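You operate a simulated robot arm through the tools that you are given. There is no shell and no other tool. Be economical: measure what you need, move in short steps, check, and stop when the job is done.

You run a simulated robot arm. Do the job below in one go: nothing can be reset, and whatever is moved stays where it is left.

TASK
Put the blue cup from the top of the bench in the left basin. Take the yellow cup and leave it on the top of the white table. Put the blue press on the ledge of the rice dispenser. Take the orange tongs and leave it on the bare end of the bench. Take the tofu tub from the top of the wooden table and put it on top of the brown bands carton. Fetch the white cloth and set it on the second store rack shelf from the top. Take the red cup on the bare end of the bench and put it away on the top of the bench. Open the green bin lid. The order is free. Set down upright: blue press.

The check looks at the end state, three seconds after you hand in, the way a careful person would. Anything else that was tipped, shoved, dropped, spilled or broken makes it a failure. Lids that push on must go on centred and level and be pressed home; caps that screw on are set level and turned clockwise until they are tight. Flat cloth is picked up by pressing the open fingertips on it (5 to 10 N) and closing them slowly along it; thin cloth reads only 2 to 8 mm in the jaws.

THE ROBOT
A 7-joint arm with a two-finger parallel gripper on a trunk, on a base that drives. Base frame: it is fixed to the floor where the robot stands at the start and does not move with it; the origin is under the middle of the robot, x ahead of it, y to its left, z up. Units: mm, degrees, N and s.
With the tool pointing down near the work surface it reaches from about 180 to 580 mm from the robot's upright axis, wherever it stands. Its first joint turns from -143.0 to 143.0 degrees. Places, roughly: bands carton [-750, 1250, 1000]; bare end of the bench [700, 900, 800]; blue cup (6x6x3 cm) [500, 100, 800]; blue press (6x5x9 cm) [-2100, -700, 500]; green bin lid [-3600, 1500, 600]; ledge of the rice dispenser (32x18 cm) [-1800, 1260, 500]; left basin [600, -3800, 700]; orange tongs (24x6x3 cm) [-1800, -700, 500]; red cup (6x6x3 cm) [600, 800, 800]; second store rack shelf [-2600, 1500, 1400]; tofu tub [-1500, 1500, 1000]; top of the bench [700, -300, 800]; top of the white table [-4000, 100, 800]; white cloth (11x7x3 cm) [-400, 1300, 900]; yellow cup (6x6x3 cm) [-2400, -900, 500]. Payload 3 kg.
The TCP is the grasp point between the finger pads, 30 mm short of the fingertips. In the tool frame z runs along the fingers and y along their closing line. Largest opening 94 mm; finger width 28, thickness 10; the body of the gripper, 50 by 96 mm, starts 55 mm behind the TCP.
Orientation is that of the tool frame in the base frame, as a unit quaternion [x, y, z, w]. With the fingers straight down and closing along the base's y, the tool's x points along the base's -x, its y along +y and its z along -z.

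THE INTERFACE
- The arm moves only by the tool nudge_tool. Its argument "motion" is a list of rows, each a list of 7 numbers: the turn, a rotation vector about the base's x, y, z in degrees, then the shift along the base's x, y, z in cm, then the gripper command, from -1 (shut) to 1 (fully open), values between in proportion. In form: [[ax, ay, az, tx, ty, tz, jaw], ...]. A call has 1 to 10 rows; each row shifts and turns the commanded pose from where the row before left it. Each row takes 0.2 s and may step no farther than 50 mm and 8.6 degrees from the row before; otherwise, or with a gripper value out of range, the whole call is refused. A pose out of reach is approached as far as the arm can. The call stops where the force on the tool passes 40 N (or 10 N more than at its start, if that is more) or the arm is blocked; 0.2 s more then pass. Each finger travels about 45 mm/s and halts on what it meets, pressing with about 22 N; the grip force reading is that of the motor and also rises with nothing between the fingers. The clock runs only during rows and for 0.2 s after the last one: add rows that do not move to give the fingers time. The reply holds the time, the measured pose of the TCP, the force on the tool along the base axes, the opening and the grip force, in the units named above and with some noise, with the torque about the TCP (base axes, N m) and any sound that the robot's microphone picked up.
- Cameras (640 x 400 px; columns grow to the right, rows downward): "scene" is now at [25.6, 181.4, 1707]; the picture's right is [0.56, -0.83, 0.00], its down [-0.74, -0.50, -0.45] and it looks along [0.38, 0.25, -0.89] (base axes); focal length 214 px, centre (320, 200). "wrist" rides on the gripper at [76, 14, -102] in the tool frame; the picture's right is [-0.18, 0.98, 0.00], its down [-0.75, -0.14, -0.64] and it looks along [-0.63, -0.12, 0.77] (tool axes); focal length 243 px, centre (320, 200). There is no depth. A picture from a camera that has moved, and an enlarged one, comes with that camera's place and axes in the base frame and with its lens.
- camera(camera): a new picture of that camera. It takes no simulated time.
- lift_body(by): slides the trunk up (or, below 0, down) by that many mm; the arm and the scene camera ride with it, the base frame stays. It gives what a move gives, with no picture.
- drive_base(legs): drives the robot by 1 to 6 legs, each [ahead, left, turn to the left] in mm, mm and degrees, along the robot's own axes; the way and the turn of a leg run together, so that a leg with both is an arc; at most 1500 mm and 180 degrees a leg. The arm and the cameras ride along, it lands a little off, and it stops where it bumps. It gives what a move gives.
- head_to(pan, tilt): turns the head with the scene camera to pan (to the left, within 143 degrees either way) and tilt (down, from -29 to 69), counted from straight ahead of the robot. It gives what a move gives.
- inspect(camera, box): a new picture of the part [left, top, right, bottom] of that camera's present view, enlarged. It takes no simulated time.
- finish_job(): hands the job in; it is judged then, once.

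Work in short steps. Places have to be worked out from the pictures, the camera data and where the tool is seen: move nearer, look again, correct. Check each grasp and each placing, and mend what went wrong. You have 217 turns and 202 pictures in all, those below and enlarged ones among them. Open the gripper and draw the arm clear of the work before you hand the job in, unless the task says otherwise.

The tools are called after ">>>" by a JSON object that holds its "method" and its "body". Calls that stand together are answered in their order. nudge_tool: Moves the arm, as the interface text tells. Its arguments: {"type":"object","properties":{"motion":{"type":"array"}},"required":["motion"]} The other tools are called the same way: lift_body (by) slides the trunk up or down; drive_base (legs) drives the base; head_to (pan, tilt) turns the head that bears the scene camera; camera (camera) takes a picture; inspect (camera, box) takes an enlarged picture of a part of a camera's view; finish_job () hands the job in.

At the start:

```text
t: 0.0
tool_pos: [326.3, 465.6, 1098.3]
ee_rot: [0.001, 1.0, 0.0, -0.001]
wrist_force: [-0.1, -0.4, -0.6]
torque: [0.05, -0.01, 0.01]
finger_gap: 94.0
finger_force: 0.1
trunk travel left (down, up): [-175.0, 215.0]
robot x, y, heading: [1.5, -0.2, -0.1]
head pan, tilt: [34.1, 62.9]
```

scene: 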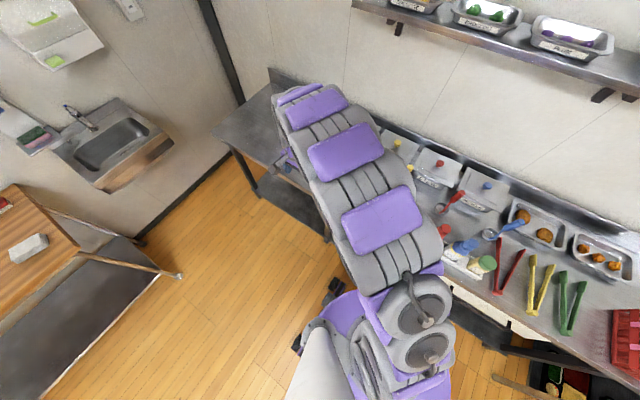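
wrist: 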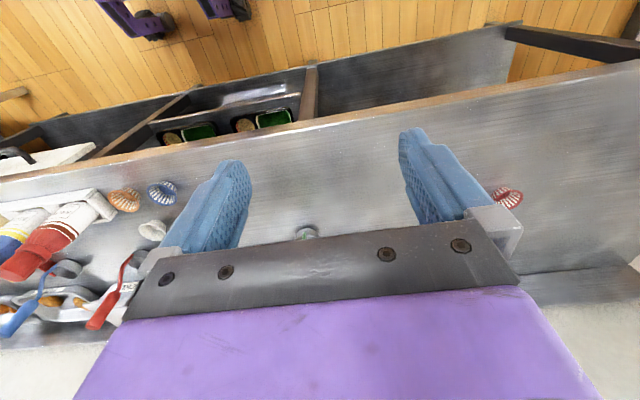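

The wrist view shows small fluted cups (orange, blue, white, and red on the bare end). I'll look around first to learn the layout.

>>> {"method": "head_to", "body": {"pan": 0, "tilt": 45}}

>>> {"method": "camera", "body": {"camera": "scene"}}

>>> {"method": "head_to", "body": {"pan": 90, "tilt": 30}}

>>> {"method": "camera", "body": {"camera": "scene"}}

>>> {"method": "head_to", "body": {"pan": 143, "tilt": 25}}

>>> {"method": "camera", "body": {"camera": "scene"}}

>>> {"method": "head_to", "body": {"pan": -120, "tilt": 25}}

>>> {"method": "camera", "body": {"camera": "scene"}}

```text
t: 1.0
tool_pos: [326.0, 462.9, 1099.9]
ee_rot: [0.0, 1.0, 0.001, 0.0]
wrist_force: [0.0, -0.2, 0.7]
torque: [-0.01, 0.02, 0.01]
finger_gap: 94.2
finger_force: 0.1
trunk travel left (down, up): [-175.0, 215.0]
robot x, y, heading: [0.9, 0.3, -0.2]
head pan, tilt: [0.0, 45.0]
```

```text
199 pictures are left
camera scene: at [54.5, 145.9, 1729.8], right [0.0, -1.0, 0.0], down [-0.71, 0.0, -0.71], along [0.71, 0.0, -0.71], focal length 214 px, centre (320, 200)
```

scene: 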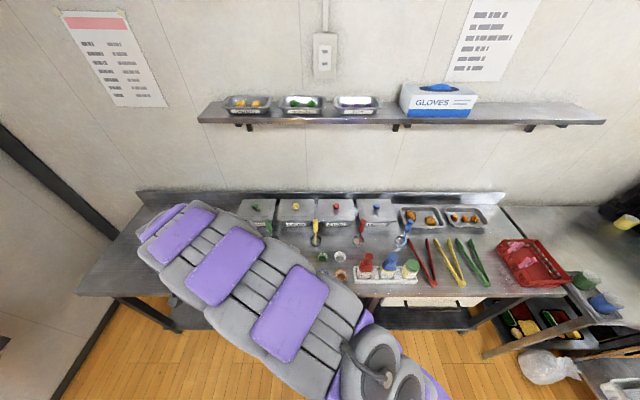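

```text
t: 2.6
tool_pos: [327.3, 462.1, 1099.0]
ee_rot: [0.0, 1.0, 0.001, 0.0]
wrist_force: [-0.1, -0.5, 0.4]
torque: [-0.03, 0.02, -0.02]
finger_gap: 93.9
finger_force: 0.1
trunk travel left (down, up): [-175.0, 215.0]
robot x, y, heading: [1.5, -0.6, -0.2]
head pan, tilt: [90.0, 30.0]
```

```text
198 pictures are left
camera scene: at [-26.7, 236.6, 1752.2], right [1.0, 0.0, 0.0], down [0.0, -0.5, -0.86], along [0.0, 0.86, -0.5], focal length 214 px, centre (320, 200)
```

scene: 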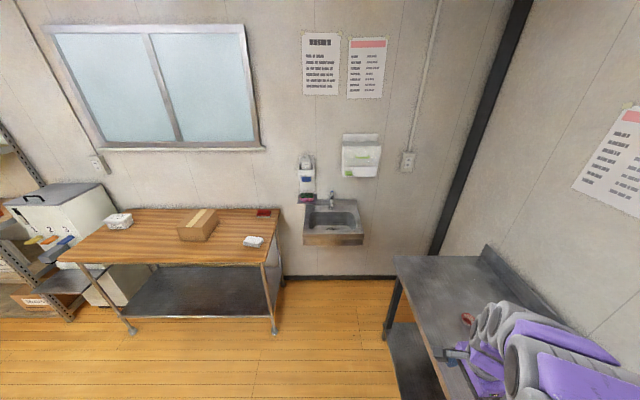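

```text
t: 3.9
tool_pos: [327.0, 461.9, 1098.8]
ee_rot: [0.0, 1.0, 0.001, 0.0]
wrist_force: [-0.6, -0.6, 0.4]
torque: [-0.01, 0.0, -0.02]
finger_gap: 94.1
finger_force: 0.0
trunk travel left (down, up): [-175.0, 215.0]
robot x, y, heading: [0.2, 0.5, 0.0]
head pan, tilt: [143.0, 25.0]
```

```text
197 pictures are left
camera scene: at [-100.4, 201.6, 1760.4], right [0.6, 0.8, 0.0], down [0.34, -0.26, -0.91], along [-0.72, 0.54, -0.42], focal length 214 px, centre (320, 200)
```

scene: 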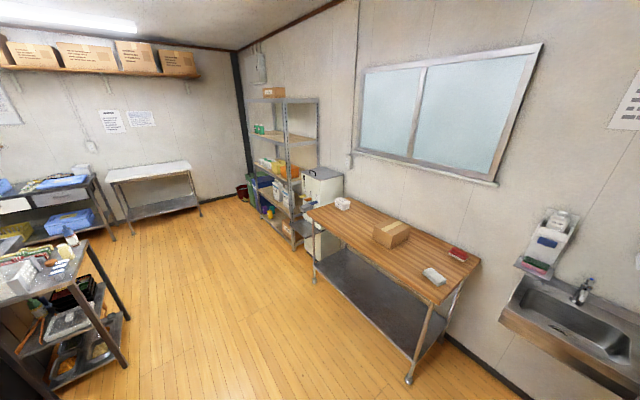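

```text
t: 7.5
tool_pos: [326.3, 461.9, 1099.7]
ee_rot: [0.0, 1.0, 0.001, 0.0]
wrist_force: [-0.3, 0.3, -0.3]
torque: [0.01, 0.01, 0.01]
finger_gap: 94.2
finger_force: 0.0
trunk travel left (down, up): [-175.0, 215.0]
robot x, y, heading: [-1.5, -0.4, -0.2]
head pan, tilt: [-120.0, 25.0]
```

```text
196 pictures are left
camera scene: at [-72.8, 66.1, 1760.9], right [-0.87, 0.5, 0.0], down [0.21, 0.36, -0.91], along [-0.45, -0.79, -0.42], focal length 214 px, centre (320, 200)
```

scene: 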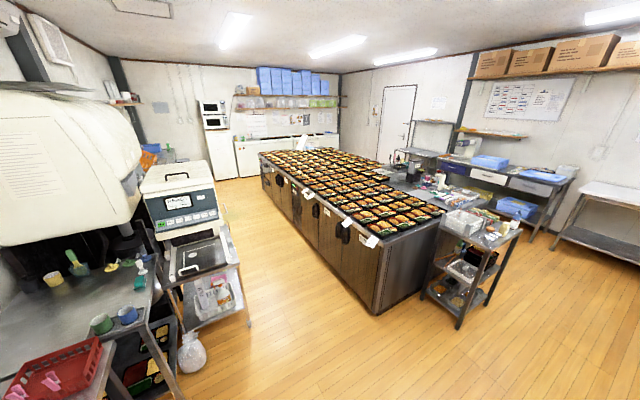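

The layout is clear: bench ahead, wooden table and rack on the far left, cart behind. The wrist picture puts the red cup near (620, 795) and the blue one near (491, 112). I'll drive toward the bare end of the bench first.

>>> {"method": "drive_base", "body": {"legs": [[110, 650, 0]]}}

>>> {"method": "head_to", "body": {"pan": 0, "tilt": 60}}

>>> {"method": "camera", "body": {"camera": "scene"}}

>>> {"method": "camera", "body": {"camera": "wrist"}}

```text
t: 11.2
tool_pos: [425.2, 1106.4, 1104.7]
ee_rot: [-0.005, 1.0, 0.005, 0.0]
wrist_force: [0.0, 0.7, 0.8]
torque: [-0.04, 0.0, 0.03]
finger_gap: 94.0
finger_force: 0.1
trunk travel left (down, up): [-175.0, 215.0]
robot x, y, heading: [106.5, 648.3, 0.7]
head pan, tilt: [-120.0, 25.0]
```

```text
t: 13.2
tool_pos: [425.3, 1115.1, 1101.2]
ee_rot: [-0.005, 1.0, 0.002, 0.0]
wrist_force: [0.6, -0.3, 0.7]
torque: [-0.01, -0.03, 0.02]
finger_gap: 93.9
finger_force: 0.0
trunk travel left (down, up): [-175.0, 215.0]
robot x, y, heading: [104.8, 647.5, 0.5]
head pan, tilt: [0.0, 60.0]
```

```text
195 pictures are left
camera scene: at [143.5, 796.8, 1710.2], right [0.01, -1.0, 0.0], down [-0.87, -0.01, -0.5], along [0.5, 0.0, -0.87], focal length 214 px, centre (320, 200)
```

scene: 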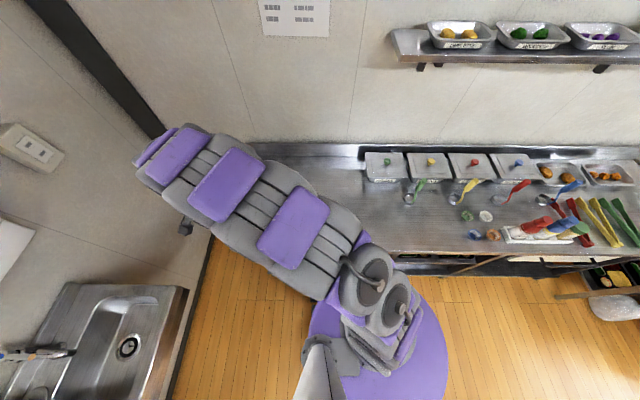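

```text
194 pictures are left
camera wrist: at [349.1, 1128.6, 1204.4], right [0.17, 0.98, 0.0], down [0.75, -0.14, 0.64], along [0.63, -0.11, -0.77], focal length 243 px, centre (320, 200)
```

wrist: 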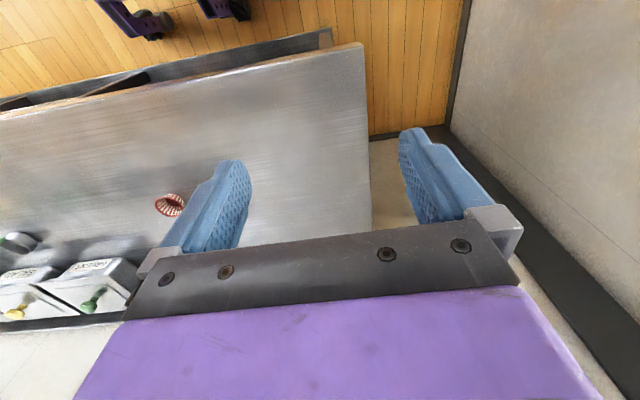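

The cup now projects to about (622, 770). I move the tool above it at z≈930 and look again.

>>> {"method": "nudge_tool", "body": {"motion": [[0, 0, 0, 1.8, -3.4, -1.7, 1], [0, 0, 0, 1.8, -3.4, -1.7, 1], [0, 0, 0, 1.8, -3.4, -1.7, 1], [0, 0, 0, 1.8, -3.4, -1.7, 1], [0, 0, 0, 1.8, -3.4, -1.7, 1], [0, 0, 0, 1.8, -3.4, -1.7, 1], [0, 0, 0, 1.8, -3.4, -1.7, 1], [0, 0, 0, 1.8, -3.4, -1.7, 1], [0, 0, 0, 1.8, -3.4, -1.7, 1], [0, 0, 0, 1.8, -3.4, -1.7, 1]]}}

>>> {"method": "camera", "body": {"camera": "wrist"}}

```text
t: 15.4
tool_pos: [608.7, 770.0, 931.4]
ee_rot: [-0.007, 1.0, 0.004, 0.0]
wrist_force: [0.7, -0.3, -0.2]
torque: [0.01, 0.02, 0.02]
finger_gap: 93.7
finger_force: 0.1
trunk travel left (down, up): [-175.0, 215.0]
robot x, y, heading: [109.5, 646.4, 0.8]
head pan, tilt: [0.0, 60.0]
```

```text
193 pictures are left
camera wrist: at [531.1, 784.0, 1035.2], right [0.17, 0.98, 0.01], down [0.76, -0.14, 0.64], along [0.63, -0.11, -0.77], focal length 243 px, centre (320, 200)
```

wrist: 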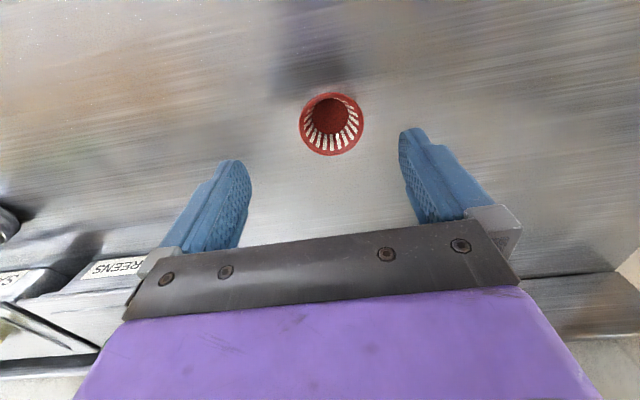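

Cup rim centre works out to about (617, 780), rim z≈822. I shift over it and descend so that the tips stay just above the bench.

>>> {"method": "nudge_tool", "body": {"motion": [[0, 0, 0, 0.8, 1.0, 0, 1], [0, 0, 0, 0, 0, -3.5, 1], [0, 0, 0, 0, 0, -3.5, 1], [0, 0, 0, 0, 0, -2.5, 1], [0, 0, 0, 0, 0, 0, 1]]}}

>>> {"method": "camera", "body": {"camera": "wrist"}}

```text
t: 16.4
tool_pos: [611.7, 780.2, 849.1]
ee_rot: [-0.005, 1.0, 0.002, -0.002]
wrist_force: [-12.0, 0.5, 19.8]
torque: [-0.99, 0.11, -0.47]
finger_gap: 93.7
finger_force: 0.1
trunk travel left (down, up): [-175.0, 215.0]
robot x, y, heading: [103.7, 648.2, 0.7]
head pan, tilt: [0.0, 60.0]
stopped in row 4: the force on the tool passed its limit at 90 N (the readings are from after the stop); the commanded pose is now the measured one
```

```text
192 pictures are left
camera wrist: at [535.4, 793.7, 954.1], right [0.17, 0.98, 0.01], down [0.76, -0.14, 0.64], along [0.63, -0.11, -0.77], focal length 243 px, centre (320, 200)
```

wrist: 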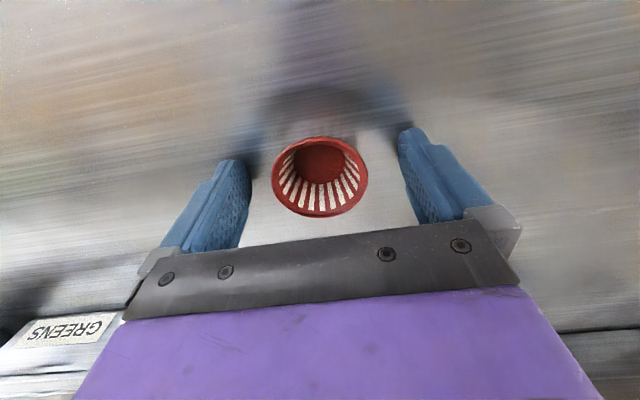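

The tips touched the bench (surface ≈ z 817). The cup sits centred between the fingers; I raise 4 mm and close.

>>> {"method": "nudge_tool", "body": {"motion": [[0, 0, 0, 0.1, 0, 0.4, 1], [0, 0, 0, 0, 0, 0, 0.5], [0, 0, 0, 0, 0, 0, 0.3], [0, 0, 0, 0, 0, 0, 0.15], [0, 0, 0, 0, 0, 0, 0], [0, 0, 0, 0, 0, 0, 0]]}}

>>> {"method": "camera", "body": {"camera": "wrist"}}

```text
t: 17.8
tool_pos: [614.4, 780.5, 854.3]
ee_rot: [-0.006, 1.0, 0.003, 0.0]
wrist_force: [-0.2, 0.1, 1.9]
torque: [-0.01, -0.02, -0.01]
finger_gap: 50.6
finger_force: 21.4
trunk travel left (down, up): [-175.0, 215.0]
robot x, y, heading: [106.4, 647.9, 0.8]
head pan, tilt: [0.0, 60.0]
```

```text
191 pictures are left
camera wrist: at [537.7, 794.1, 957.4], right [0.17, 0.98, 0.01], down [0.75, -0.14, 0.64], along [0.63, -0.11, -0.77], focal length 243 px, centre (320, 200)
```

wrist: 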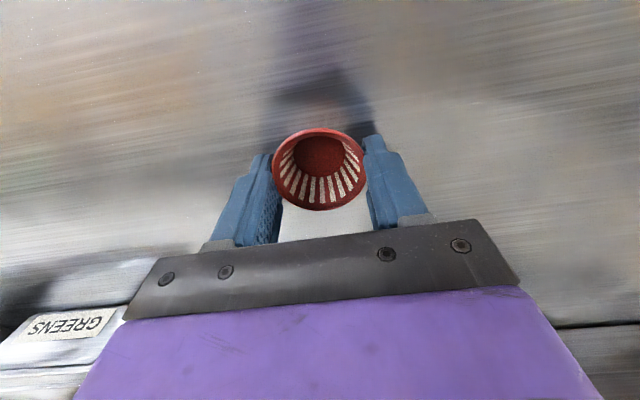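

Red cup is held (gap 50.6). I lift it and drive right along the bench so it can be put among the bench-top things, left of the other cups.

>>> {"method": "nudge_tool", "body": {"motion": [[0, 0, 0, 0, 0, 3, 0], [0, 0, 0, 0, 0, 4, 0], [0, 0, 0, 0, 0, 4, 0], [0, 0, 0, 0, 0, 4, 0], [0, 0, 0, 0, 0, 0, 0]]}}

>>> {"method": "drive_base", "body": {"legs": [[0, -450, 0]]}}

>>> {"method": "camera", "body": {"camera": "scene"}}

>>> {"method": "camera", "body": {"camera": "wrist"}}

```text
t: 19.0
tool_pos: [614.7, 778.9, 1003.5]
ee_rot: [-0.004, 1.0, 0.003, 0.0]
wrist_force: [0.5, -0.5, 0.6]
torque: [0.01, 0.01, -0.02]
finger_gap: 50.8
finger_force: 22.4
trunk travel left (down, up): [-175.0, 215.0]
robot x, y, heading: [102.3, 646.7, 0.9]
head pan, tilt: [0.0, 60.0]
```

```text
t: 21.7
tool_pos: [620.0, 341.7, 1002.1]
ee_rot: [-0.01, 1.0, -0.002, 0.001]
wrist_force: [0.5, -0.6, 0.6]
torque: [-0.01, 0.02, 0.0]
finger_gap: 51.3
finger_force: 21.6
trunk travel left (down, up): [-175.0, 215.0]
robot x, y, heading: [110.7, 195.3, 1.0]
head pan, tilt: [0.0, 60.0]
```

```text
190 pictures are left
camera scene: at [151.0, 355.7, 1709.3], right [0.02, -1.0, 0.01], down [-0.87, -0.02, -0.5], along [0.5, 0.0, -0.87], focal length 214 px, centre (320, 200)
```

scene: 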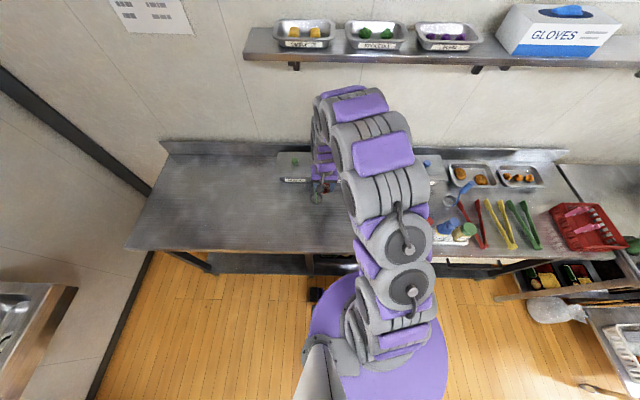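

```text
189 pictures are left
camera wrist: at [542.4, 355.5, 1106.0], right [0.17, 0.99, 0.0], down [0.76, -0.12, 0.64], along [0.63, -0.11, -0.77], focal length 243 px, centre (320, 200)
```

wrist: 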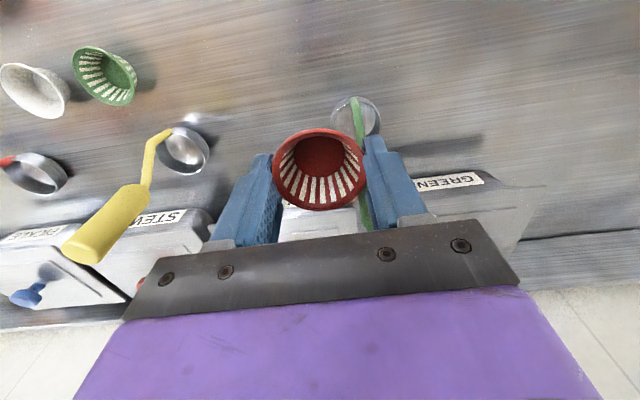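

The area around (562, 335) is bare with ladles and lids beyond x≈640. I lower the red cup there to just at its grasp height (854).

>>> {"method": "nudge_tool", "body": {"motion": [[0, 0, 0, -3, -0.4, 0, 0], [0, 0, 0, -3, -0.4, 0, 0], [0, 0, 0, 0, 0, -4, 0], [0, 0, 0, 0, 0, -4, 0], [0, 0, 0, 0, 0, -3, 0], [0, 0, 0, 0, 0, -2.5, 0], [0, 0, 0, 0, 0, -0.6, 0], [0, 0, 0, 0, 0, 0, 0]]}}

>>> {"method": "camera", "body": {"camera": "wrist"}}

```text
t: 23.5
tool_pos: [559.8, 324.6, 863.0]
ee_rot: [-0.01, 1.0, 0.003, 0.0]
wrist_force: [0.8, 0.0, 0.3]
torque: [-0.01, -0.04, 0.01]
finger_gap: 50.9
finger_force: 22.0
trunk travel left (down, up): [-175.0, 215.0]
robot x, y, heading: [109.3, 200.7, 0.7]
head pan, tilt: [0.0, 60.0]
```

```text
188 pictures are left
camera wrist: at [482.2, 338.7, 966.7], right [0.16, 0.99, 0.01], down [0.75, -0.13, 0.64], along [0.63, -0.1, -0.77], focal length 243 px, centre (320, 200)
```

wrist: 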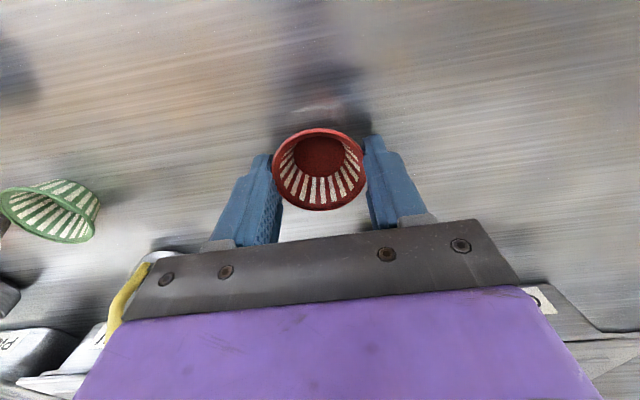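

Height is 863; I ease it down in small steps to contact.

>>> {"method": "nudge_tool", "body": {"motion": [[0, 0, 0, 0, 0, -0.4, 0], [0, 0, 0, 0, 0, -0.3, 0], [0, 0, 0, 0, 0, -0.2, 0], [0, 0, 0, 0, 0, 0, 0]]}}

```text
t: 24.5
tool_pos: [559.5, 322.9, 854.1]
ee_rot: [-0.009, 1.0, 0.004, 0.001]
wrist_force: [0.3, 0.9, -0.8]
torque: [0.02, -0.01, -0.03]
finger_gap: 51.4
finger_force: 21.8
trunk travel left (down, up): [-175.0, 215.0]
robot x, y, heading: [113.2, 193.4, 1.2]
head pan, tilt: [0.0, 60.0]
```

>>> {"method": "nudge_tool", "body": {"motion": [[0, 0, 0, 0, 0, -0.2, 0], [0, 0, 0, 0, 0, -0.1, 0], [0, 0, 0, 0, 0, -0.1, 0], [0, 0, 0, 0, 0, 0, 0]]}}

```text
t: 25.5
tool_pos: [557.9, 323.0, 851.3]
ee_rot: [-0.01, 1.0, 0.004, 0.001]
wrist_force: [4.2, -0.8, 18.3]
torque: [0.01, -0.05, -0.02]
finger_gap: 50.8
finger_force: 21.6
trunk travel left (down, up): [-175.0, 215.0]
robot x, y, heading: [111.1, 198.6, 1.2]
head pan, tilt: [0.0, 60.0]
```

Contact is made (18 N). I open and lift straight away.

>>> {"method": "nudge_tool", "body": {"motion": [[0, 0, 0, 0, 0, 0.2, 0.2], [0, 0, 0, 0, 0, 0, 0.5], [0, 0, 0, 0, 0, 0, 0.9], [0, 0, 0, 0, 0, 2, 1], [0, 0, 0, 0, 0, 4, 1], [0, 0, 0, 0, 0, 4, 1], [0, 0, 0, 0, 0, 4, 1]]}}

>>> {"method": "camera", "body": {"camera": "wrist"}}

```text
t: 27.1
tool_pos: [558.9, 325.1, 994.2]
ee_rot: [-0.009, 1.0, 0.004, 0.001]
wrist_force: [-0.7, -0.4, 0.1]
torque: [-0.01, 0.0, -0.04]
finger_gap: 94.1
finger_force: 0.1
trunk travel left (down, up): [-175.0, 215.0]
robot x, y, heading: [115.3, 200.9, 1.0]
head pan, tilt: [0.0, 60.0]
```

```text
187 pictures are left
camera wrist: at [481.0, 337.8, 1097.0], right [0.17, 0.99, 0.01], down [0.76, -0.13, 0.64], along [0.63, -0.1, -0.77], focal length 243 px, centre (320, 200)
```

wrist: 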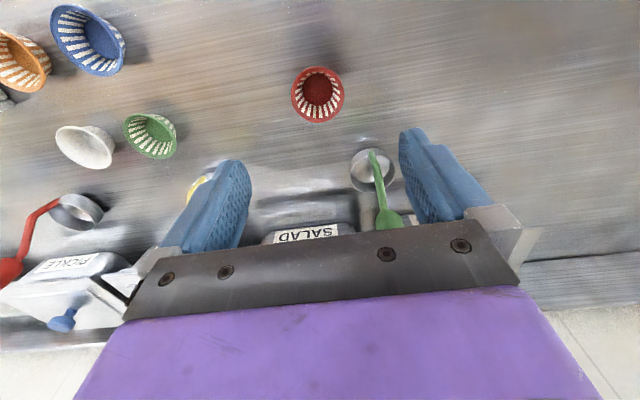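

Red cup stands upright. The blue cup is around (480, 128) with orange and green neighbours, so I turn the tool 45° and move above it.

>>> {"method": "nudge_tool", "body": {"motion": [[0, 0, 7.5, -1.3, -3.3, 0, 1], [0, 0, 7.5, -1.3, -3.3, 0, 1], [0, 0, 7.5, -1.3, -3.3, 0, 1], [0, 0, 7.5, -1.3, -3.3, 0, 1], [0, 0, 7.5, -1.3, -3.3, 0, 1], [0, 0, 7.5, -1.3, -3.3, 0, 1], [0, 0, 0, 0, 0, 0, 1]]}}

>>> {"method": "camera", "body": {"camera": "wrist"}}

```text
t: 28.7
tool_pos: [478.6, 123.5, 993.1]
ee_rot: [-0.393, 0.919, 0.005, 0.0]
wrist_force: [0.9, 0.8, 0.7]
torque: [-0.02, 0.01, -0.01]
finger_gap: 93.9
finger_force: 0.0
trunk travel left (down, up): [-175.0, 215.0]
robot x, y, heading: [113.3, 197.9, 0.9]
head pan, tilt: [0.0, 60.0]
```

```text
186 pictures are left
camera wrist: at [416.2, 78.0, 1095.9], right [-0.58, 0.81, 0.01], down [0.63, 0.44, 0.64], along [0.52, 0.38, -0.77], focal length 243 px, centre (320, 200)
```

wrist: 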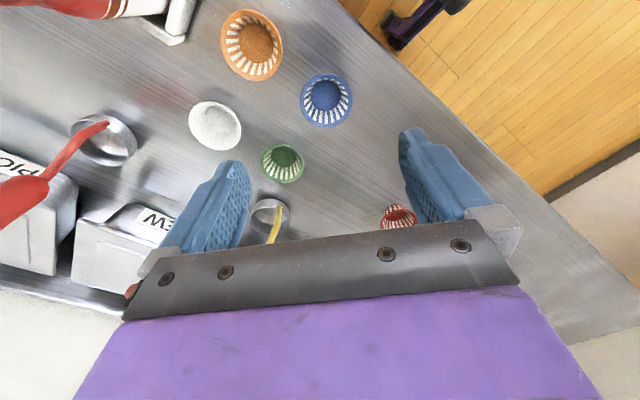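

Blue cup centre ≈ (477, 132); neighbours are clear of the finger line. I align and descend to z≈855.

>>> {"method": "nudge_tool", "body": {"motion": [[0, 0, 0, -0.1, 0.8, -2, 1], [0, 0, 0, 0, 0, -4, 1], [0, 0, 0, 0, 0, -4, 1], [0, 0, 0, 0, 0, -2.6, 1], [0, 0, 0, 0, 0, 0, 1]]}}

>>> {"method": "camera", "body": {"camera": "wrist"}}

```text
t: 29.9
tool_pos: [480.5, 131.7, 866.7]
ee_rot: [-0.392, 0.92, 0.005, 0.0]
wrist_force: [0.0, 0.0, 1.0]
torque: [0.05, 0.01, -0.02]
finger_gap: 93.9
finger_force: 0.1
trunk travel left (down, up): [-175.0, 215.0]
robot x, y, heading: [111.2, 194.0, 1.2]
head pan, tilt: [0.0, 60.0]
```

```text
185 pictures are left
camera wrist: at [417.9, 87.9, 969.7], right [-0.58, 0.81, 0.01], down [0.63, 0.44, 0.64], along [0.52, 0.38, -0.77], focal length 243 px, centre (320, 200)
```

wrist: 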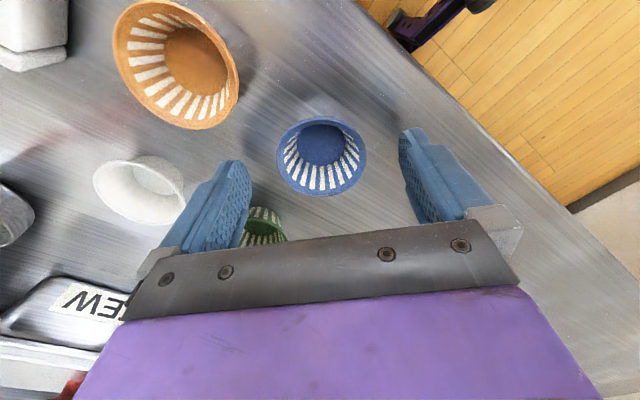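

Cup is centred. Down 11 mm and close.

>>> {"method": "nudge_tool", "body": {"motion": [[0, 0, 0, 0, 0, -0.7, 1], [0, 0, 0, 0, 0, -0.4, 1], [0, 0, 0, 0, 0, 0, 0.5], [0, 0, 0, 0, 0, 0, 0.3], [0, 0, 0, 0, 0, 0, 0.15], [0, 0, 0, 0, 0, 0, 0], [0, 0, 0, 0, 0, 0, 0]]}}

>>> {"method": "camera", "body": {"camera": "wrist"}}

```text
t: 31.5
tool_pos: [481.2, 134.1, 854.8]
ee_rot: [-0.391, 0.92, 0.005, -0.001]
wrist_force: [0.8, -0.5, -0.4]
torque: [0.0, 0.0, 0.03]
finger_gap: 50.3
finger_force: 22.4
trunk travel left (down, up): [-175.0, 215.0]
robot x, y, heading: [112.4, 198.8, 1.1]
head pan, tilt: [0.0, 60.0]
```

```text
184 pictures are left
camera wrist: at [417.3, 88.8, 958.9], right [-0.58, 0.81, 0.01], down [0.63, 0.44, 0.64], along [0.52, 0.38, -0.77], focal length 243 px, centre (320, 200)
```

wrist: 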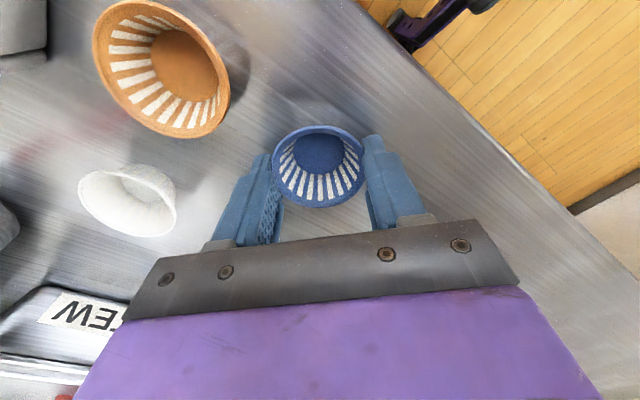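

Blue cup is held. I lift, pull in and back off from the bench, then look down the aisle to the sinks.

>>> {"method": "nudge_tool", "body": {"motion": [[0, 0, 0, 0, 0, 4.5, 0], [0, 0, 0, 0, 0, 4.5, 0], [0, 0, 0, 0, 0, 4.5, 0], [0, 0, 0, 0, 0, 4.5, 0], [0, 0, -7.5, -1, 1.3, 2, 0], [0, 0, -7.5, -1, 1.3, 2, 0], [0, 0, -7.5, -1, 1.3, 2, 0], [0, 0, -7.5, -1, 1.3, 0, 0], [0, 0, -7.5, -1, 1.3, 0, 0], [0, 0, -7.5, -1, 1.3, 0, 0]]}}

>>> {"method": "drive_base", "body": {"legs": [[-260, 0, 0], [0, 0, -90]]}}

>>> {"method": "head_to", "body": {"pan": 0, "tilt": 25}}

>>> {"method": "camera", "body": {"camera": "scene"}}

```text
t: 33.7
tool_pos: [434.5, 213.5, 1103.2]
ee_rot: [-0.008, 1.0, 0.004, -0.001]
wrist_force: [0.0, 0.6, -0.8]
torque: [0.02, 0.0, 0.01]
finger_gap: 50.1
finger_force: 21.7
out of reach, approached as far as the arm can: row 9, 10
trunk travel left (down, up): [-175.0, 215.0]
robot x, y, heading: [112.0, 198.0, 0.8]
head pan, tilt: [0.0, 60.0]
```

```text
t: 39.4
tool_pos: [-125.8, -131.4, 1103.4]
ee_rot: [0.695, 0.719, 0.002, 0.002]
wrist_force: [-0.3, -0.2, -0.5]
torque: [-0.02, -0.04, 0.03]
finger_gap: 49.6
finger_force: 21.4
trunk travel left (down, up): [-175.0, 215.0]
robot x, y, heading: [-144.4, 188.9, -88.0]
head pan, tilt: [0.0, 60.0]
```

```text
t: 40.4
tool_pos: [-126.2, -130.3, 1103.8]
ee_rot: [0.694, 0.72, 0.003, 0.003]
wrist_force: [0.9, 0.4, 0.3]
torque: [0.03, 0.0, -0.01]
finger_gap: 49.4
finger_force: 22.0
trunk travel left (down, up): [-175.0, 215.0]
robot x, y, heading: [-145.2, 192.6, -87.5]
head pan, tilt: [0.0, 25.0]
```

```text
183 pictures are left
camera scene: at [-2.6, 132.5, 1760.7], right [-1.0, -0.04, 0.0], down [-0.02, 0.42, -0.91], along [0.03, -0.9, -0.42], focal length 214 px, centre (320, 200)
```

scene: 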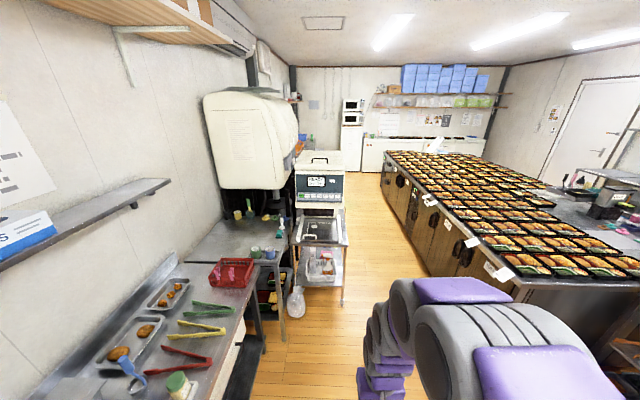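

The aisle is clear between the machine cart (x≈-150) and the island (x≈-1030). I sidestep to x≈-600 and drive down it to about y=-2700.

>>> {"method": "drive_base", "body": {"legs": [[0, -440, -2.5], [1500, 0, 0], [1400, 0, 0]]}}

>>> {"method": "head_to", "body": {"pan": 45, "tilt": 25}}

>>> {"method": "camera", "body": {"camera": "scene"}}

```text
t: 56.5
tool_pos: [-562.6, -3012.9, 1103.4]
ee_rot: [0.698, 0.716, 0.003, 0.002]
wrist_force: [-0.1, 0.3, 0.7]
torque: [0.01, 0.0, 0.0]
finger_gap: 48.4
finger_force: 21.9
trunk travel left (down, up): [-175.0, 215.0]
robot x, y, heading: [-578.8, -2694.5, -88.5]
head pan, tilt: [0.0, 25.0]
```

```text
t: 57.7
tool_pos: [-562.3, -3012.9, 1102.3]
ee_rot: [0.698, 0.716, 0.003, 0.003]
wrist_force: [0.6, 0.6, 0.5]
torque: [-0.01, 0.01, 0.01]
finger_gap: 48.2
finger_force: 21.9
trunk travel left (down, up): [-175.0, 215.0]
robot x, y, heading: [-579.6, -2692.3, -88.5]
head pan, tilt: [45.0, 25.0]
```

```text
182 pictures are left
camera scene: at [-371.4, -2723.0, 1760.8], right [-0.69, -0.72, 0.0], down [-0.31, 0.29, -0.91], along [0.66, -0.62, -0.42], focal length 214 px, centre (320, 200)
```

scene: 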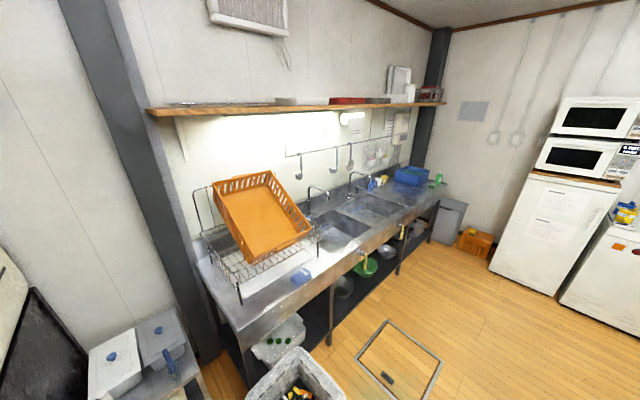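

The left basin is centred around (600, -3890); counter front edge x≈300. I drive on, turn to face it and look.

>>> {"method": "drive_base", "body": {"legs": [[1150, 0, 0], [0, 0, 88.5], [570, 0, 0]]}}

>>> {"method": "head_to", "body": {"pan": 0, "tilt": 55}}

>>> {"method": "camera", "body": {"camera": "scene"}}

>>> {"method": "camera", "body": {"camera": "wrist"}}

```text
t: 70.2
tool_pos: [337.1, -3872.2, 1103.0]
ee_rot: [0.013, 1.0, 0.002, 0.0]
wrist_force: [0.2, 0.4, 0.5]
torque: [-0.02, 0.0, 0.0]
finger_gap: 48.2
finger_force: 22.7
trunk travel left (down, up): [-175.0, 215.0]
robot x, y, heading: [15.1, -3871.0, -1.5]
head pan, tilt: [45.0, 25.0]
```

```text
t: 71.3
tool_pos: [337.1, -3870.9, 1103.0]
ee_rot: [0.014, 1.0, 0.003, 0.0]
wrist_force: [0.1, -0.5, -0.3]
torque: [-0.03, -0.01, 0.01]
finger_gap: 48.2
finger_force: 22.2
trunk travel left (down, up): [-175.0, 215.0]
robot x, y, heading: [14.5, -3871.8, -1.6]
head pan, tilt: [0.0, 55.0]
```

```text
181 pictures are left
camera scene: at [63.9, -3731.7, 1716.9], right [-0.03, -1.0, 0.0], down [-0.82, 0.02, -0.57], along [0.57, -0.02, -0.82], focal length 214 px, centre (320, 200)
```

scene: 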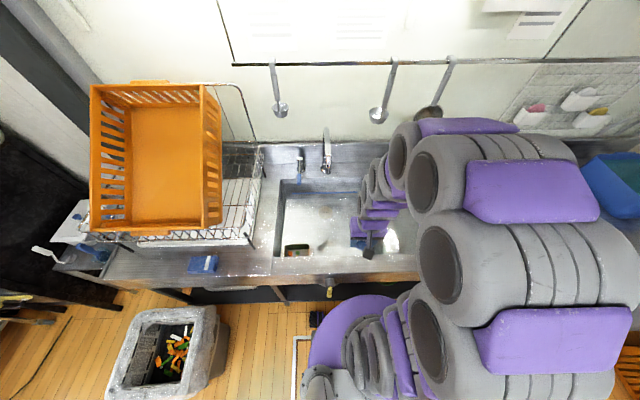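

```text
180 pictures are left
camera wrist: at [260.6, -3854.8, 1207.1], right [0.21, 0.98, 0.01], down [0.75, -0.17, 0.64], along [0.63, -0.13, -0.77], focal length 243 px, centre (320, 200)
```

wrist: 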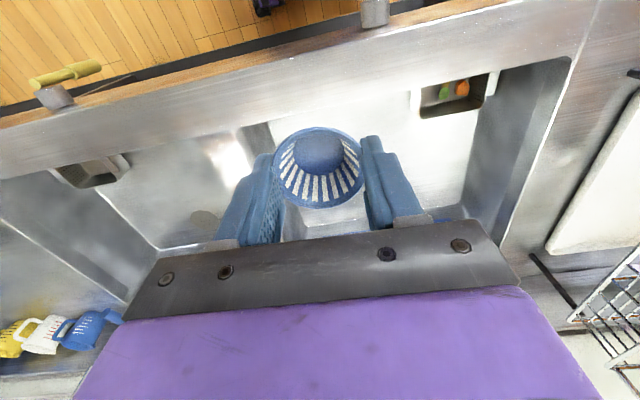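

Cup still held well. Basin's left wall is at y≈-3518 and its strainer near (466, -3617). I move the cup over the basin at about (520, -3760, 960) and look.

>>> {"method": "nudge_tool", "body": {"motion": [[0, 0, 0, 3.05, 1.8, -2.3, 0], [0, 0, 0, 3.05, 1.8, -2.3, 0], [0, 0, 0, 3.05, 1.8, -2.3, 0], [0, 0, 0, 3.05, 1.8, -2.3, 0], [0, 0, 0, 3.05, 1.8, -2.3, 0], [0, 0, 0, 3.05, 1.8, -2.3, 0], [0, 0, 0, 0, 0, 0, 0]]}}

>>> {"method": "camera", "body": {"camera": "wrist"}}

>>> {"method": "camera", "body": {"camera": "scene"}}

```text
t: 72.9
tool_pos: [518.5, -3763.3, 966.9]
ee_rot: [0.014, 1.0, 0.004, 0.0]
wrist_force: [-0.4, -0.1, 0.6]
torque: [0.01, 0.03, 0.05]
finger_gap: 48.3
finger_force: 21.8
trunk travel left (down, up): [-175.0, 215.0]
robot x, y, heading: [16.8, -3871.3, -1.6]
head pan, tilt: [0.0, 55.0]
```

```text
179 pictures are left
camera wrist: at [441.5, -3746.5, 1070.8], right [0.21, 0.98, 0.01], down [0.75, -0.17, 0.64], along [0.63, -0.13, -0.77], focal length 243 px, centre (320, 200)
```

wrist: 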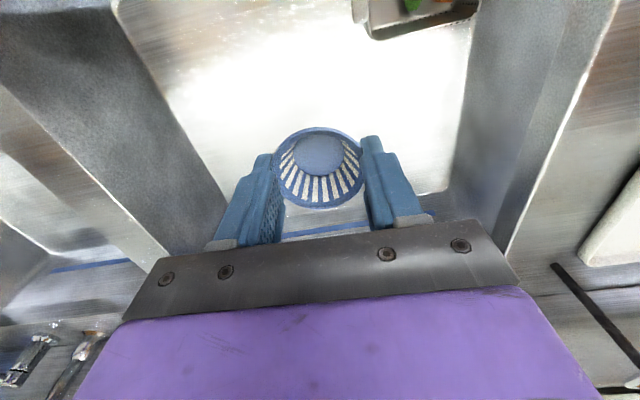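

```text
178 pictures are left
camera scene: at [65.2, -3729.7, 1716.6], right [-0.03, -1.0, 0.0], down [-0.82, 0.02, -0.57], along [0.57, -0.02, -0.82], focal length 214 px, centre (320, 200)
```

scene: 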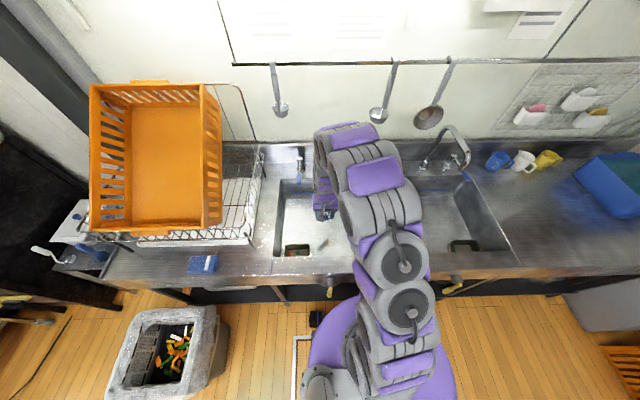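

The cup is over the basin floor with clearance all around. I lower it in stages.

>>> {"method": "nudge_tool", "body": {"motion": [[0, 0, 0, 0, 0, -4, 0], [0, 0, 0, 0, 0, -4, 0], [0, 0, 0, 0, 0, -4, 0], [0, 0, 0, 0, 0, -3, 0], [0, 0, 0, 0, 0, 0, 0]]}}

>>> {"method": "camera", "body": {"camera": "wrist"}}

```text
t: 74.1
tool_pos: [518.5, -3762.0, 815.0]
ee_rot: [0.014, 1.0, 0.003, -0.001]
wrist_force: [0.5, -0.5, -0.2]
torque: [0.0, -0.01, -0.03]
finger_gap: 48.3
finger_force: 21.6
trunk travel left (down, up): [-175.0, 215.0]
robot x, y, heading: [15.5, -3868.9, -1.5]
head pan, tilt: [0.0, 55.0]
```

```text
177 pictures are left
camera wrist: at [442.6, -3745.1, 918.4], right [0.21, 0.98, 0.01], down [0.75, -0.17, 0.64], along [0.63, -0.13, -0.77], focal length 243 px, centre (320, 200)
```

wrist: 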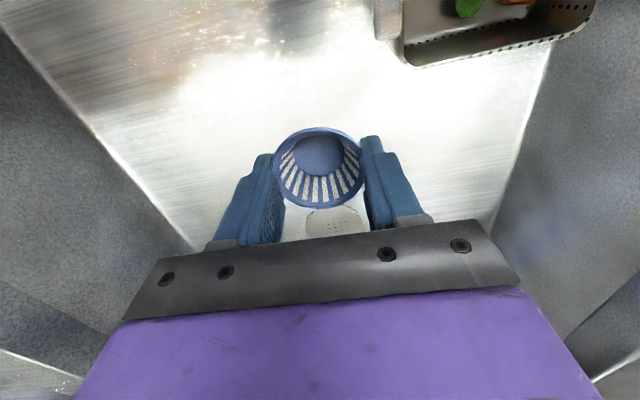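

Drain is further back, floor clear under the cup. I continue down in 1 cm rows, watching the force.

>>> {"method": "nudge_tool", "body": {"motion": [[0, 0, 0, 0, 0, -1.5, 0], [0, 0, 0, 0, 0, -1.5, 0], [0, 0, 0, 0, 0, -1, 0], [0, 0, 0, 0, 0, -1, 0], [0, 0, 0, 0, 0, 0, 0]]}}

>>> {"method": "camera", "body": {"camera": "wrist"}}

```text
t: 75.3
tool_pos: [518.5, -3762.5, 765.0]
ee_rot: [0.014, 1.0, 0.004, 0.0]
wrist_force: [-0.6, -0.4, -0.2]
torque: [0.01, 0.01, -0.02]
finger_gap: 48.4
finger_force: 22.1
trunk travel left (down, up): [-175.0, 215.0]
robot x, y, heading: [14.4, -3869.3, -1.6]
head pan, tilt: [0.0, 55.0]
```

```text
176 pictures are left
camera wrist: at [441.8, -3746.1, 868.8], right [0.21, 0.98, 0.01], down [0.75, -0.17, 0.64], along [0.63, -0.13, -0.77], focal length 243 px, centre (320, 200)
```

wrist: 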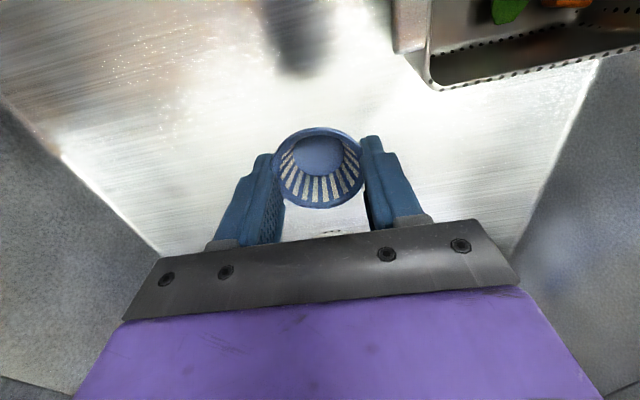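

Still free; continuing downward gently.

>>> {"method": "nudge_tool", "body": {"motion": [[0, 0, 0, 0, 0, -0.6, 0], [0, 0, 0, 0, 0, -0.6, 0], [0, 0, 0, 0, 0, -0.6, 0], [0, 0, 0, 0, 0, -0.6, 0], [0, 0, 0, 0, 0, -0.6, 0], [0, 0, 0, 0, 0, -0.6, 0], [0, 0, 0, 0, 0, -0.6, 0], [0, 0, 0, 0, 0, -0.6, 0], [0, 0, 0, 0, 0, 0, 0]]}}

>>> {"method": "camera", "body": {"camera": "wrist"}}

```text
t: 77.3
tool_pos: [519.9, -3762.1, 717.2]
ee_rot: [0.014, 1.0, 0.003, 0.0]
wrist_force: [0.3, 0.3, 0.1]
torque: [0.01, -0.04, 0.02]
finger_gap: 48.4
finger_force: 21.5
trunk travel left (down, up): [-175.0, 215.0]
robot x, y, heading: [16.5, -3871.9, -1.4]
head pan, tilt: [0.0, 55.0]
```

```text
175 pictures are left
camera wrist: at [443.3, -3746.4, 821.2], right [0.21, 0.98, 0.01], down [0.75, -0.17, 0.64], along [0.63, -0.13, -0.77], focal length 243 px, centre (320, 200)
```

wrist: 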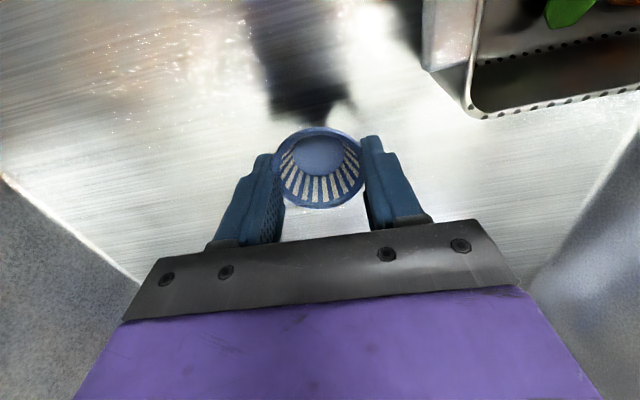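

Reflection of the cup nears it, so the floor is a few cm below. Continue.

>>> {"method": "nudge_tool", "body": {"motion": [[0, 0, 0, 0, 0, -0.5, 0], [0, 0, 0, 0, 0, -0.5, 0], [0, 0, 0, 0, 0, -0.5, 0], [0, 0, 0, 0, 0, -0.5, 0], [0, 0, 0, 0, 0, -0.4, 0], [0, 0, 0, 0, 0, -0.4, 0], [0, 0, 0, 0, 0, -0.4, 0], [0, 0, 0, 0, 0, 0, 0]]}}

>>> {"method": "camera", "body": {"camera": "wrist"}}

```text
t: 79.1
tool_pos: [520.0, -3762.7, 686.9]
ee_rot: [0.013, 1.0, 0.004, 0.002]
wrist_force: [0.9, -1.2, 20.5]
torque: [-0.02, -0.03, 0.0]
finger_gap: 48.3
finger_force: 22.4
trunk travel left (down, up): [-175.0, 215.0]
robot x, y, heading: [14.8, -3870.2, -1.6]
head pan, tilt: [0.0, 55.0]
```

```text
174 pictures are left
camera wrist: at [443.9, -3746.1, 790.4], right [0.21, 0.98, 0.01], down [0.75, -0.17, 0.64], along [0.63, -0.13, -0.77], focal length 243 px, centre (320, 200)
```

wrist: 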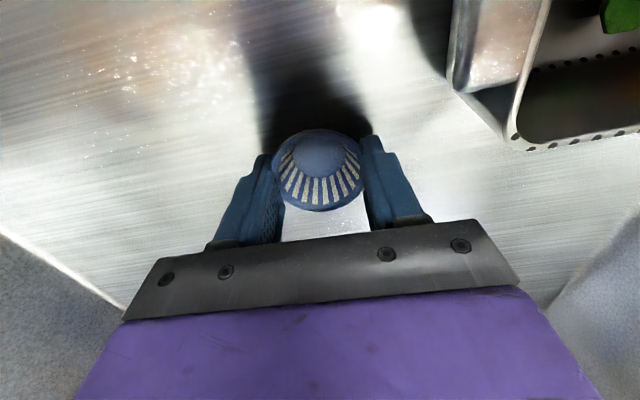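

Contact with the basin floor (20 N). I release and rise.

>>> {"method": "nudge_tool", "body": {"motion": [[0, 0, 0, 0, 0, 0.2, 0.2], [0, 0, 0, 0, 0, 0, 0.5], [0, 0, 0, 0, 0, 0, 0.8], [0, 0, 0, 0, 0, 3, 0.8], [0, 0, 0, 0, 0, 4.5, 0.8], [0, 0, 0, 0, 0, 4.5, 0.8], [0, 0, 0, 0, 0, 4.5, 0.8], [0, 0, 0, 0, 0, 4.5, 0.8], [0, 0, 0, 0, 0, 4.5, 0.8]]}}

>>> {"method": "camera", "body": {"camera": "wrist"}}

```text
t: 81.1
tool_pos: [519.4, -3762.5, 940.1]
ee_rot: [0.013, 1.0, 0.003, 0.0]
wrist_force: [0.3, 0.6, 0.5]
torque: [0.02, 0.01, -0.01]
finger_gap: 84.5
finger_force: 0.1
trunk travel left (down, up): [-175.0, 215.0]
robot x, y, heading: [16.7, -3874.6, -1.6]
head pan, tilt: [0.0, 55.0]
```

```text
173 pictures are left
camera wrist: at [443.0, -3746.2, 1044.7], right [0.21, 0.98, 0.01], down [0.75, -0.17, 0.64], along [0.63, -0.13, -0.77], focal length 243 px, centre (320, 200)
```

wrist: 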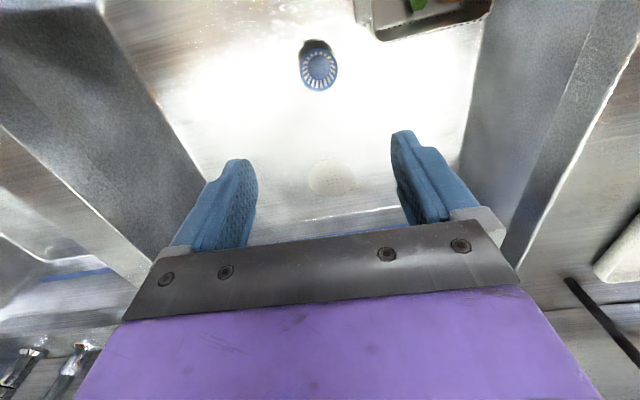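

Blue cup stands in the basin. I retract, back out, drive back up the aisle, and then look at the cart.

>>> {"method": "nudge_tool", "body": {"motion": [[0, 0, 0, -2.8, -1.6, 3.2, 0.8], [0, 0, 0, -2.8, -1.6, 3.2, 0.8], [0, 0, 0, -2.8, -1.6, 3.2, 0.8], [0, 0, 0, -2.8, -1.6, 3.2, 0.8], [0, 0, 0, -2.8, -1.6, 3.2, 0.8], [0, 0, 0, -2.8, -1.6, 0, 0.8], [0, 0, 0, -1.2, 0, 0, 0.8]]}}

>>> {"method": "drive_base", "body": {"legs": [[-600, 0, 0], [0, 0, 91.5], [1500, 0, 0], [1500, 0, 0], [1050, 0, 0], [0, 0, 75]]}}

>>> {"method": "head_to", "body": {"pan": 0, "tilt": 28}}

>>> {"method": "camera", "body": {"camera": "scene"}}

```text
t: 82.7
tool_pos: [336.8, -3860.1, 1102.1]
ee_rot: [0.014, 1.0, 0.003, 0.0]
wrist_force: [-0.5, -1.0, 1.5]
torque: [0.02, 0.01, 0.0]
finger_gap: 84.7
finger_force: 0.2
trunk travel left (down, up): [-175.0, 215.0]
robot x, y, heading: [15.8, -3873.2, -1.6]
head pan, tilt: [0.0, 55.0]
```

```text
t: 112.4
tool_pos: [-1048.7, 260.8, 1103.2]
ee_rot: [0.993, -0.121, 0.0, 0.004]
wrist_force: [-0.2, 0.7, -0.3]
torque: [0.01, 0.03, -0.01]
finger_gap: 84.7
finger_force: 0.1
trunk travel left (down, up): [-175.0, 215.0]
robot x, y, heading: [-730.6, 201.5, 166.1]
head pan, tilt: [0.0, 55.0]
```

```text
t: 113.3
tool_pos: [-1047.5, 260.6, 1102.7]
ee_rot: [0.993, -0.12, 0.0, 0.003]
wrist_force: [0.5, -0.3, -0.8]
torque: [0.01, 0.0, -0.01]
finger_gap: 84.6
finger_force: 0.1
trunk travel left (down, up): [-175.0, 215.0]
robot x, y, heading: [-733.4, 201.6, 166.2]
head pan, tilt: [0.0, 28.0]
```

```text
172 pictures are left
camera scene: at [-824.7, 81.2, 1755.9], right [0.24, 0.97, 0.0], down [0.46, -0.11, -0.88], along [-0.86, 0.21, -0.47], focal length 214 px, centre (320, 200)
```

scene: 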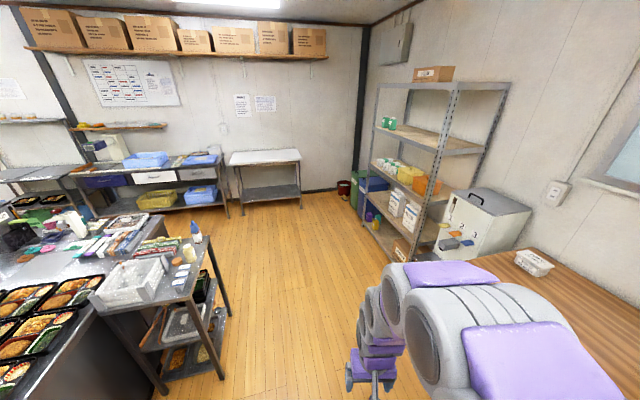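

The cart stands at x≈-1640…-2150, y≈-370…-820. I drive alongside its open side at about (-1900, 300), turn to face it and look.

>>> {"method": "drive_base", "body": {"legs": [[1180, 160, 0], [0, 0, 104]]}}

>>> {"method": "head_to", "body": {"pan": -15, "tilt": 50}}

>>> {"method": "camera", "body": {"camera": "scene"}}

```text
t: 123.7
tool_pos: [-1889.5, 1.7, 1103.1]
ee_rot: [0.697, 0.717, 0.002, 0.003]
wrist_force: [0.4, -0.6, 0.0]
torque: [0.02, 0.02, 0.02]
finger_gap: 84.6
finger_force: 0.1
trunk travel left (down, up): [-175.0, 215.0]
robot x, y, heading: [-1923.3, 322.8, -88.4]
head pan, tilt: [0.0, 28.0]
```

```text
t: 124.6
tool_pos: [-1888.2, 0.5, 1103.4]
ee_rot: [0.696, 0.718, 0.003, 0.003]
wrist_force: [0.9, 0.3, 0.0]
torque: [0.0, -0.01, -0.03]
finger_gap: 84.7
finger_force: 0.1
trunk travel left (down, up): [-175.0, 215.0]
robot x, y, heading: [-1920.8, 326.8, -88.3]
head pan, tilt: [-15.0, 50.0]
```

```text
171 pictures are left
camera scene: at [-1795.2, 279.5, 1723.4], right [-0.97, 0.23, 0.0], down [0.18, 0.75, -0.64], along [-0.15, -0.63, -0.77], focal length 214 px, centre (320, 200)
```

scene: 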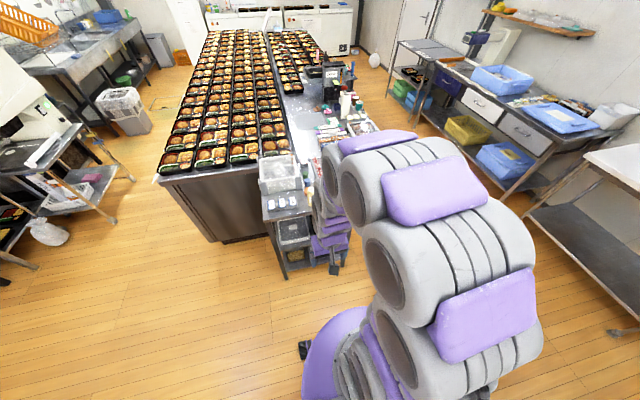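

The arm hides the cart. I sidestep toward -x so the cart comes into free view on the left.

>>> {"method": "drive_base", "body": {"legs": [[0, -650, 0]]}}

>>> {"method": "head_to", "body": {"pan": 10, "tilt": 40}}

>>> {"method": "camera", "body": {"camera": "scene"}}

```text
t: 128.2
tool_pos: [-2528.1, -11.6, 1103.2]
ee_rot: [0.701, 0.713, 0.0, 0.0]
wrist_force: [-0.8, 0.0, -0.6]
torque: [0.01, -0.01, 0.0]
finger_gap: 84.4
finger_force: 0.1
trunk travel left (down, up): [-175.0, 215.0]
robot x, y, heading: [-2562.6, 309.5, -89.2]
head pan, tilt: [-15.0, 50.0]
```

```text
t: 129.1
tool_pos: [-2530.2, -12.1, 1103.1]
ee_rot: [0.701, 0.713, 0.001, 0.001]
wrist_force: [0.5, -0.6, -0.3]
torque: [-0.02, 0.0, -0.01]
finger_gap: 84.9
finger_force: 0.0
trunk travel left (down, up): [-175.0, 215.0]
robot x, y, heading: [-2556.5, 305.6, -89.1]
head pan, tilt: [10.0, 40.0]
```

```text
170 pictures are left
camera scene: at [-2394.9, 254.9, 1736.9], right [-0.98, -0.19, 0.0], down [-0.12, 0.63, -0.76], along [0.14, -0.75, -0.64], focal length 214 px, centre (320, 200)
```

scene: 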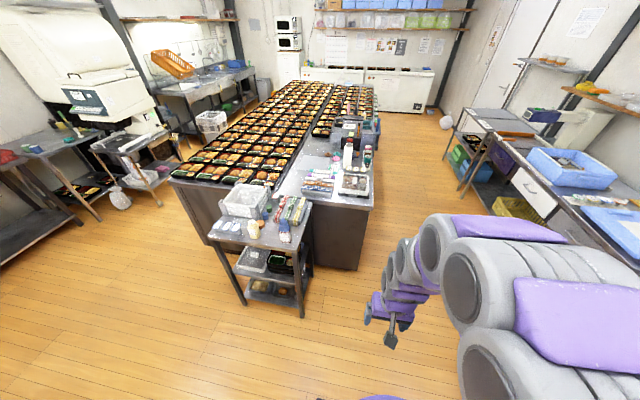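

The cart spans x≈-1670…-2150, y≈-400…-800. I zoom in on its shelves and the island end.

>>> {"method": "inspect", "body": {"camera": "scene", "box": [190, 170, 390, 330]}}

```text
2.50 times, centred on (290, 250) of scene
camera zoom: at [-2394.9, 254.9, 1736.9], right [-0.98, -0.19, 0.0], down [-0.12, 0.63, -0.76], along [0.14, -0.75, -0.64], focal length 536 px, centre (395, 75)
```

zoom: 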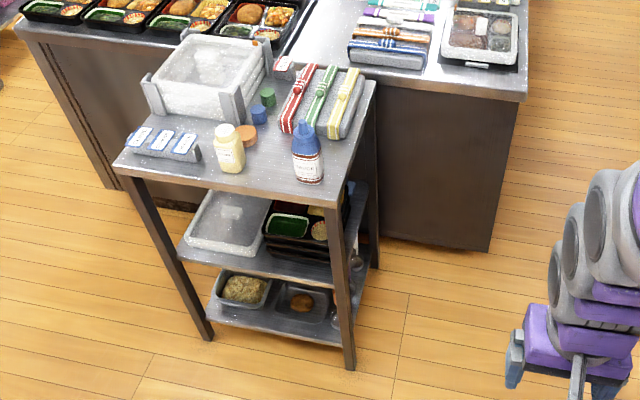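

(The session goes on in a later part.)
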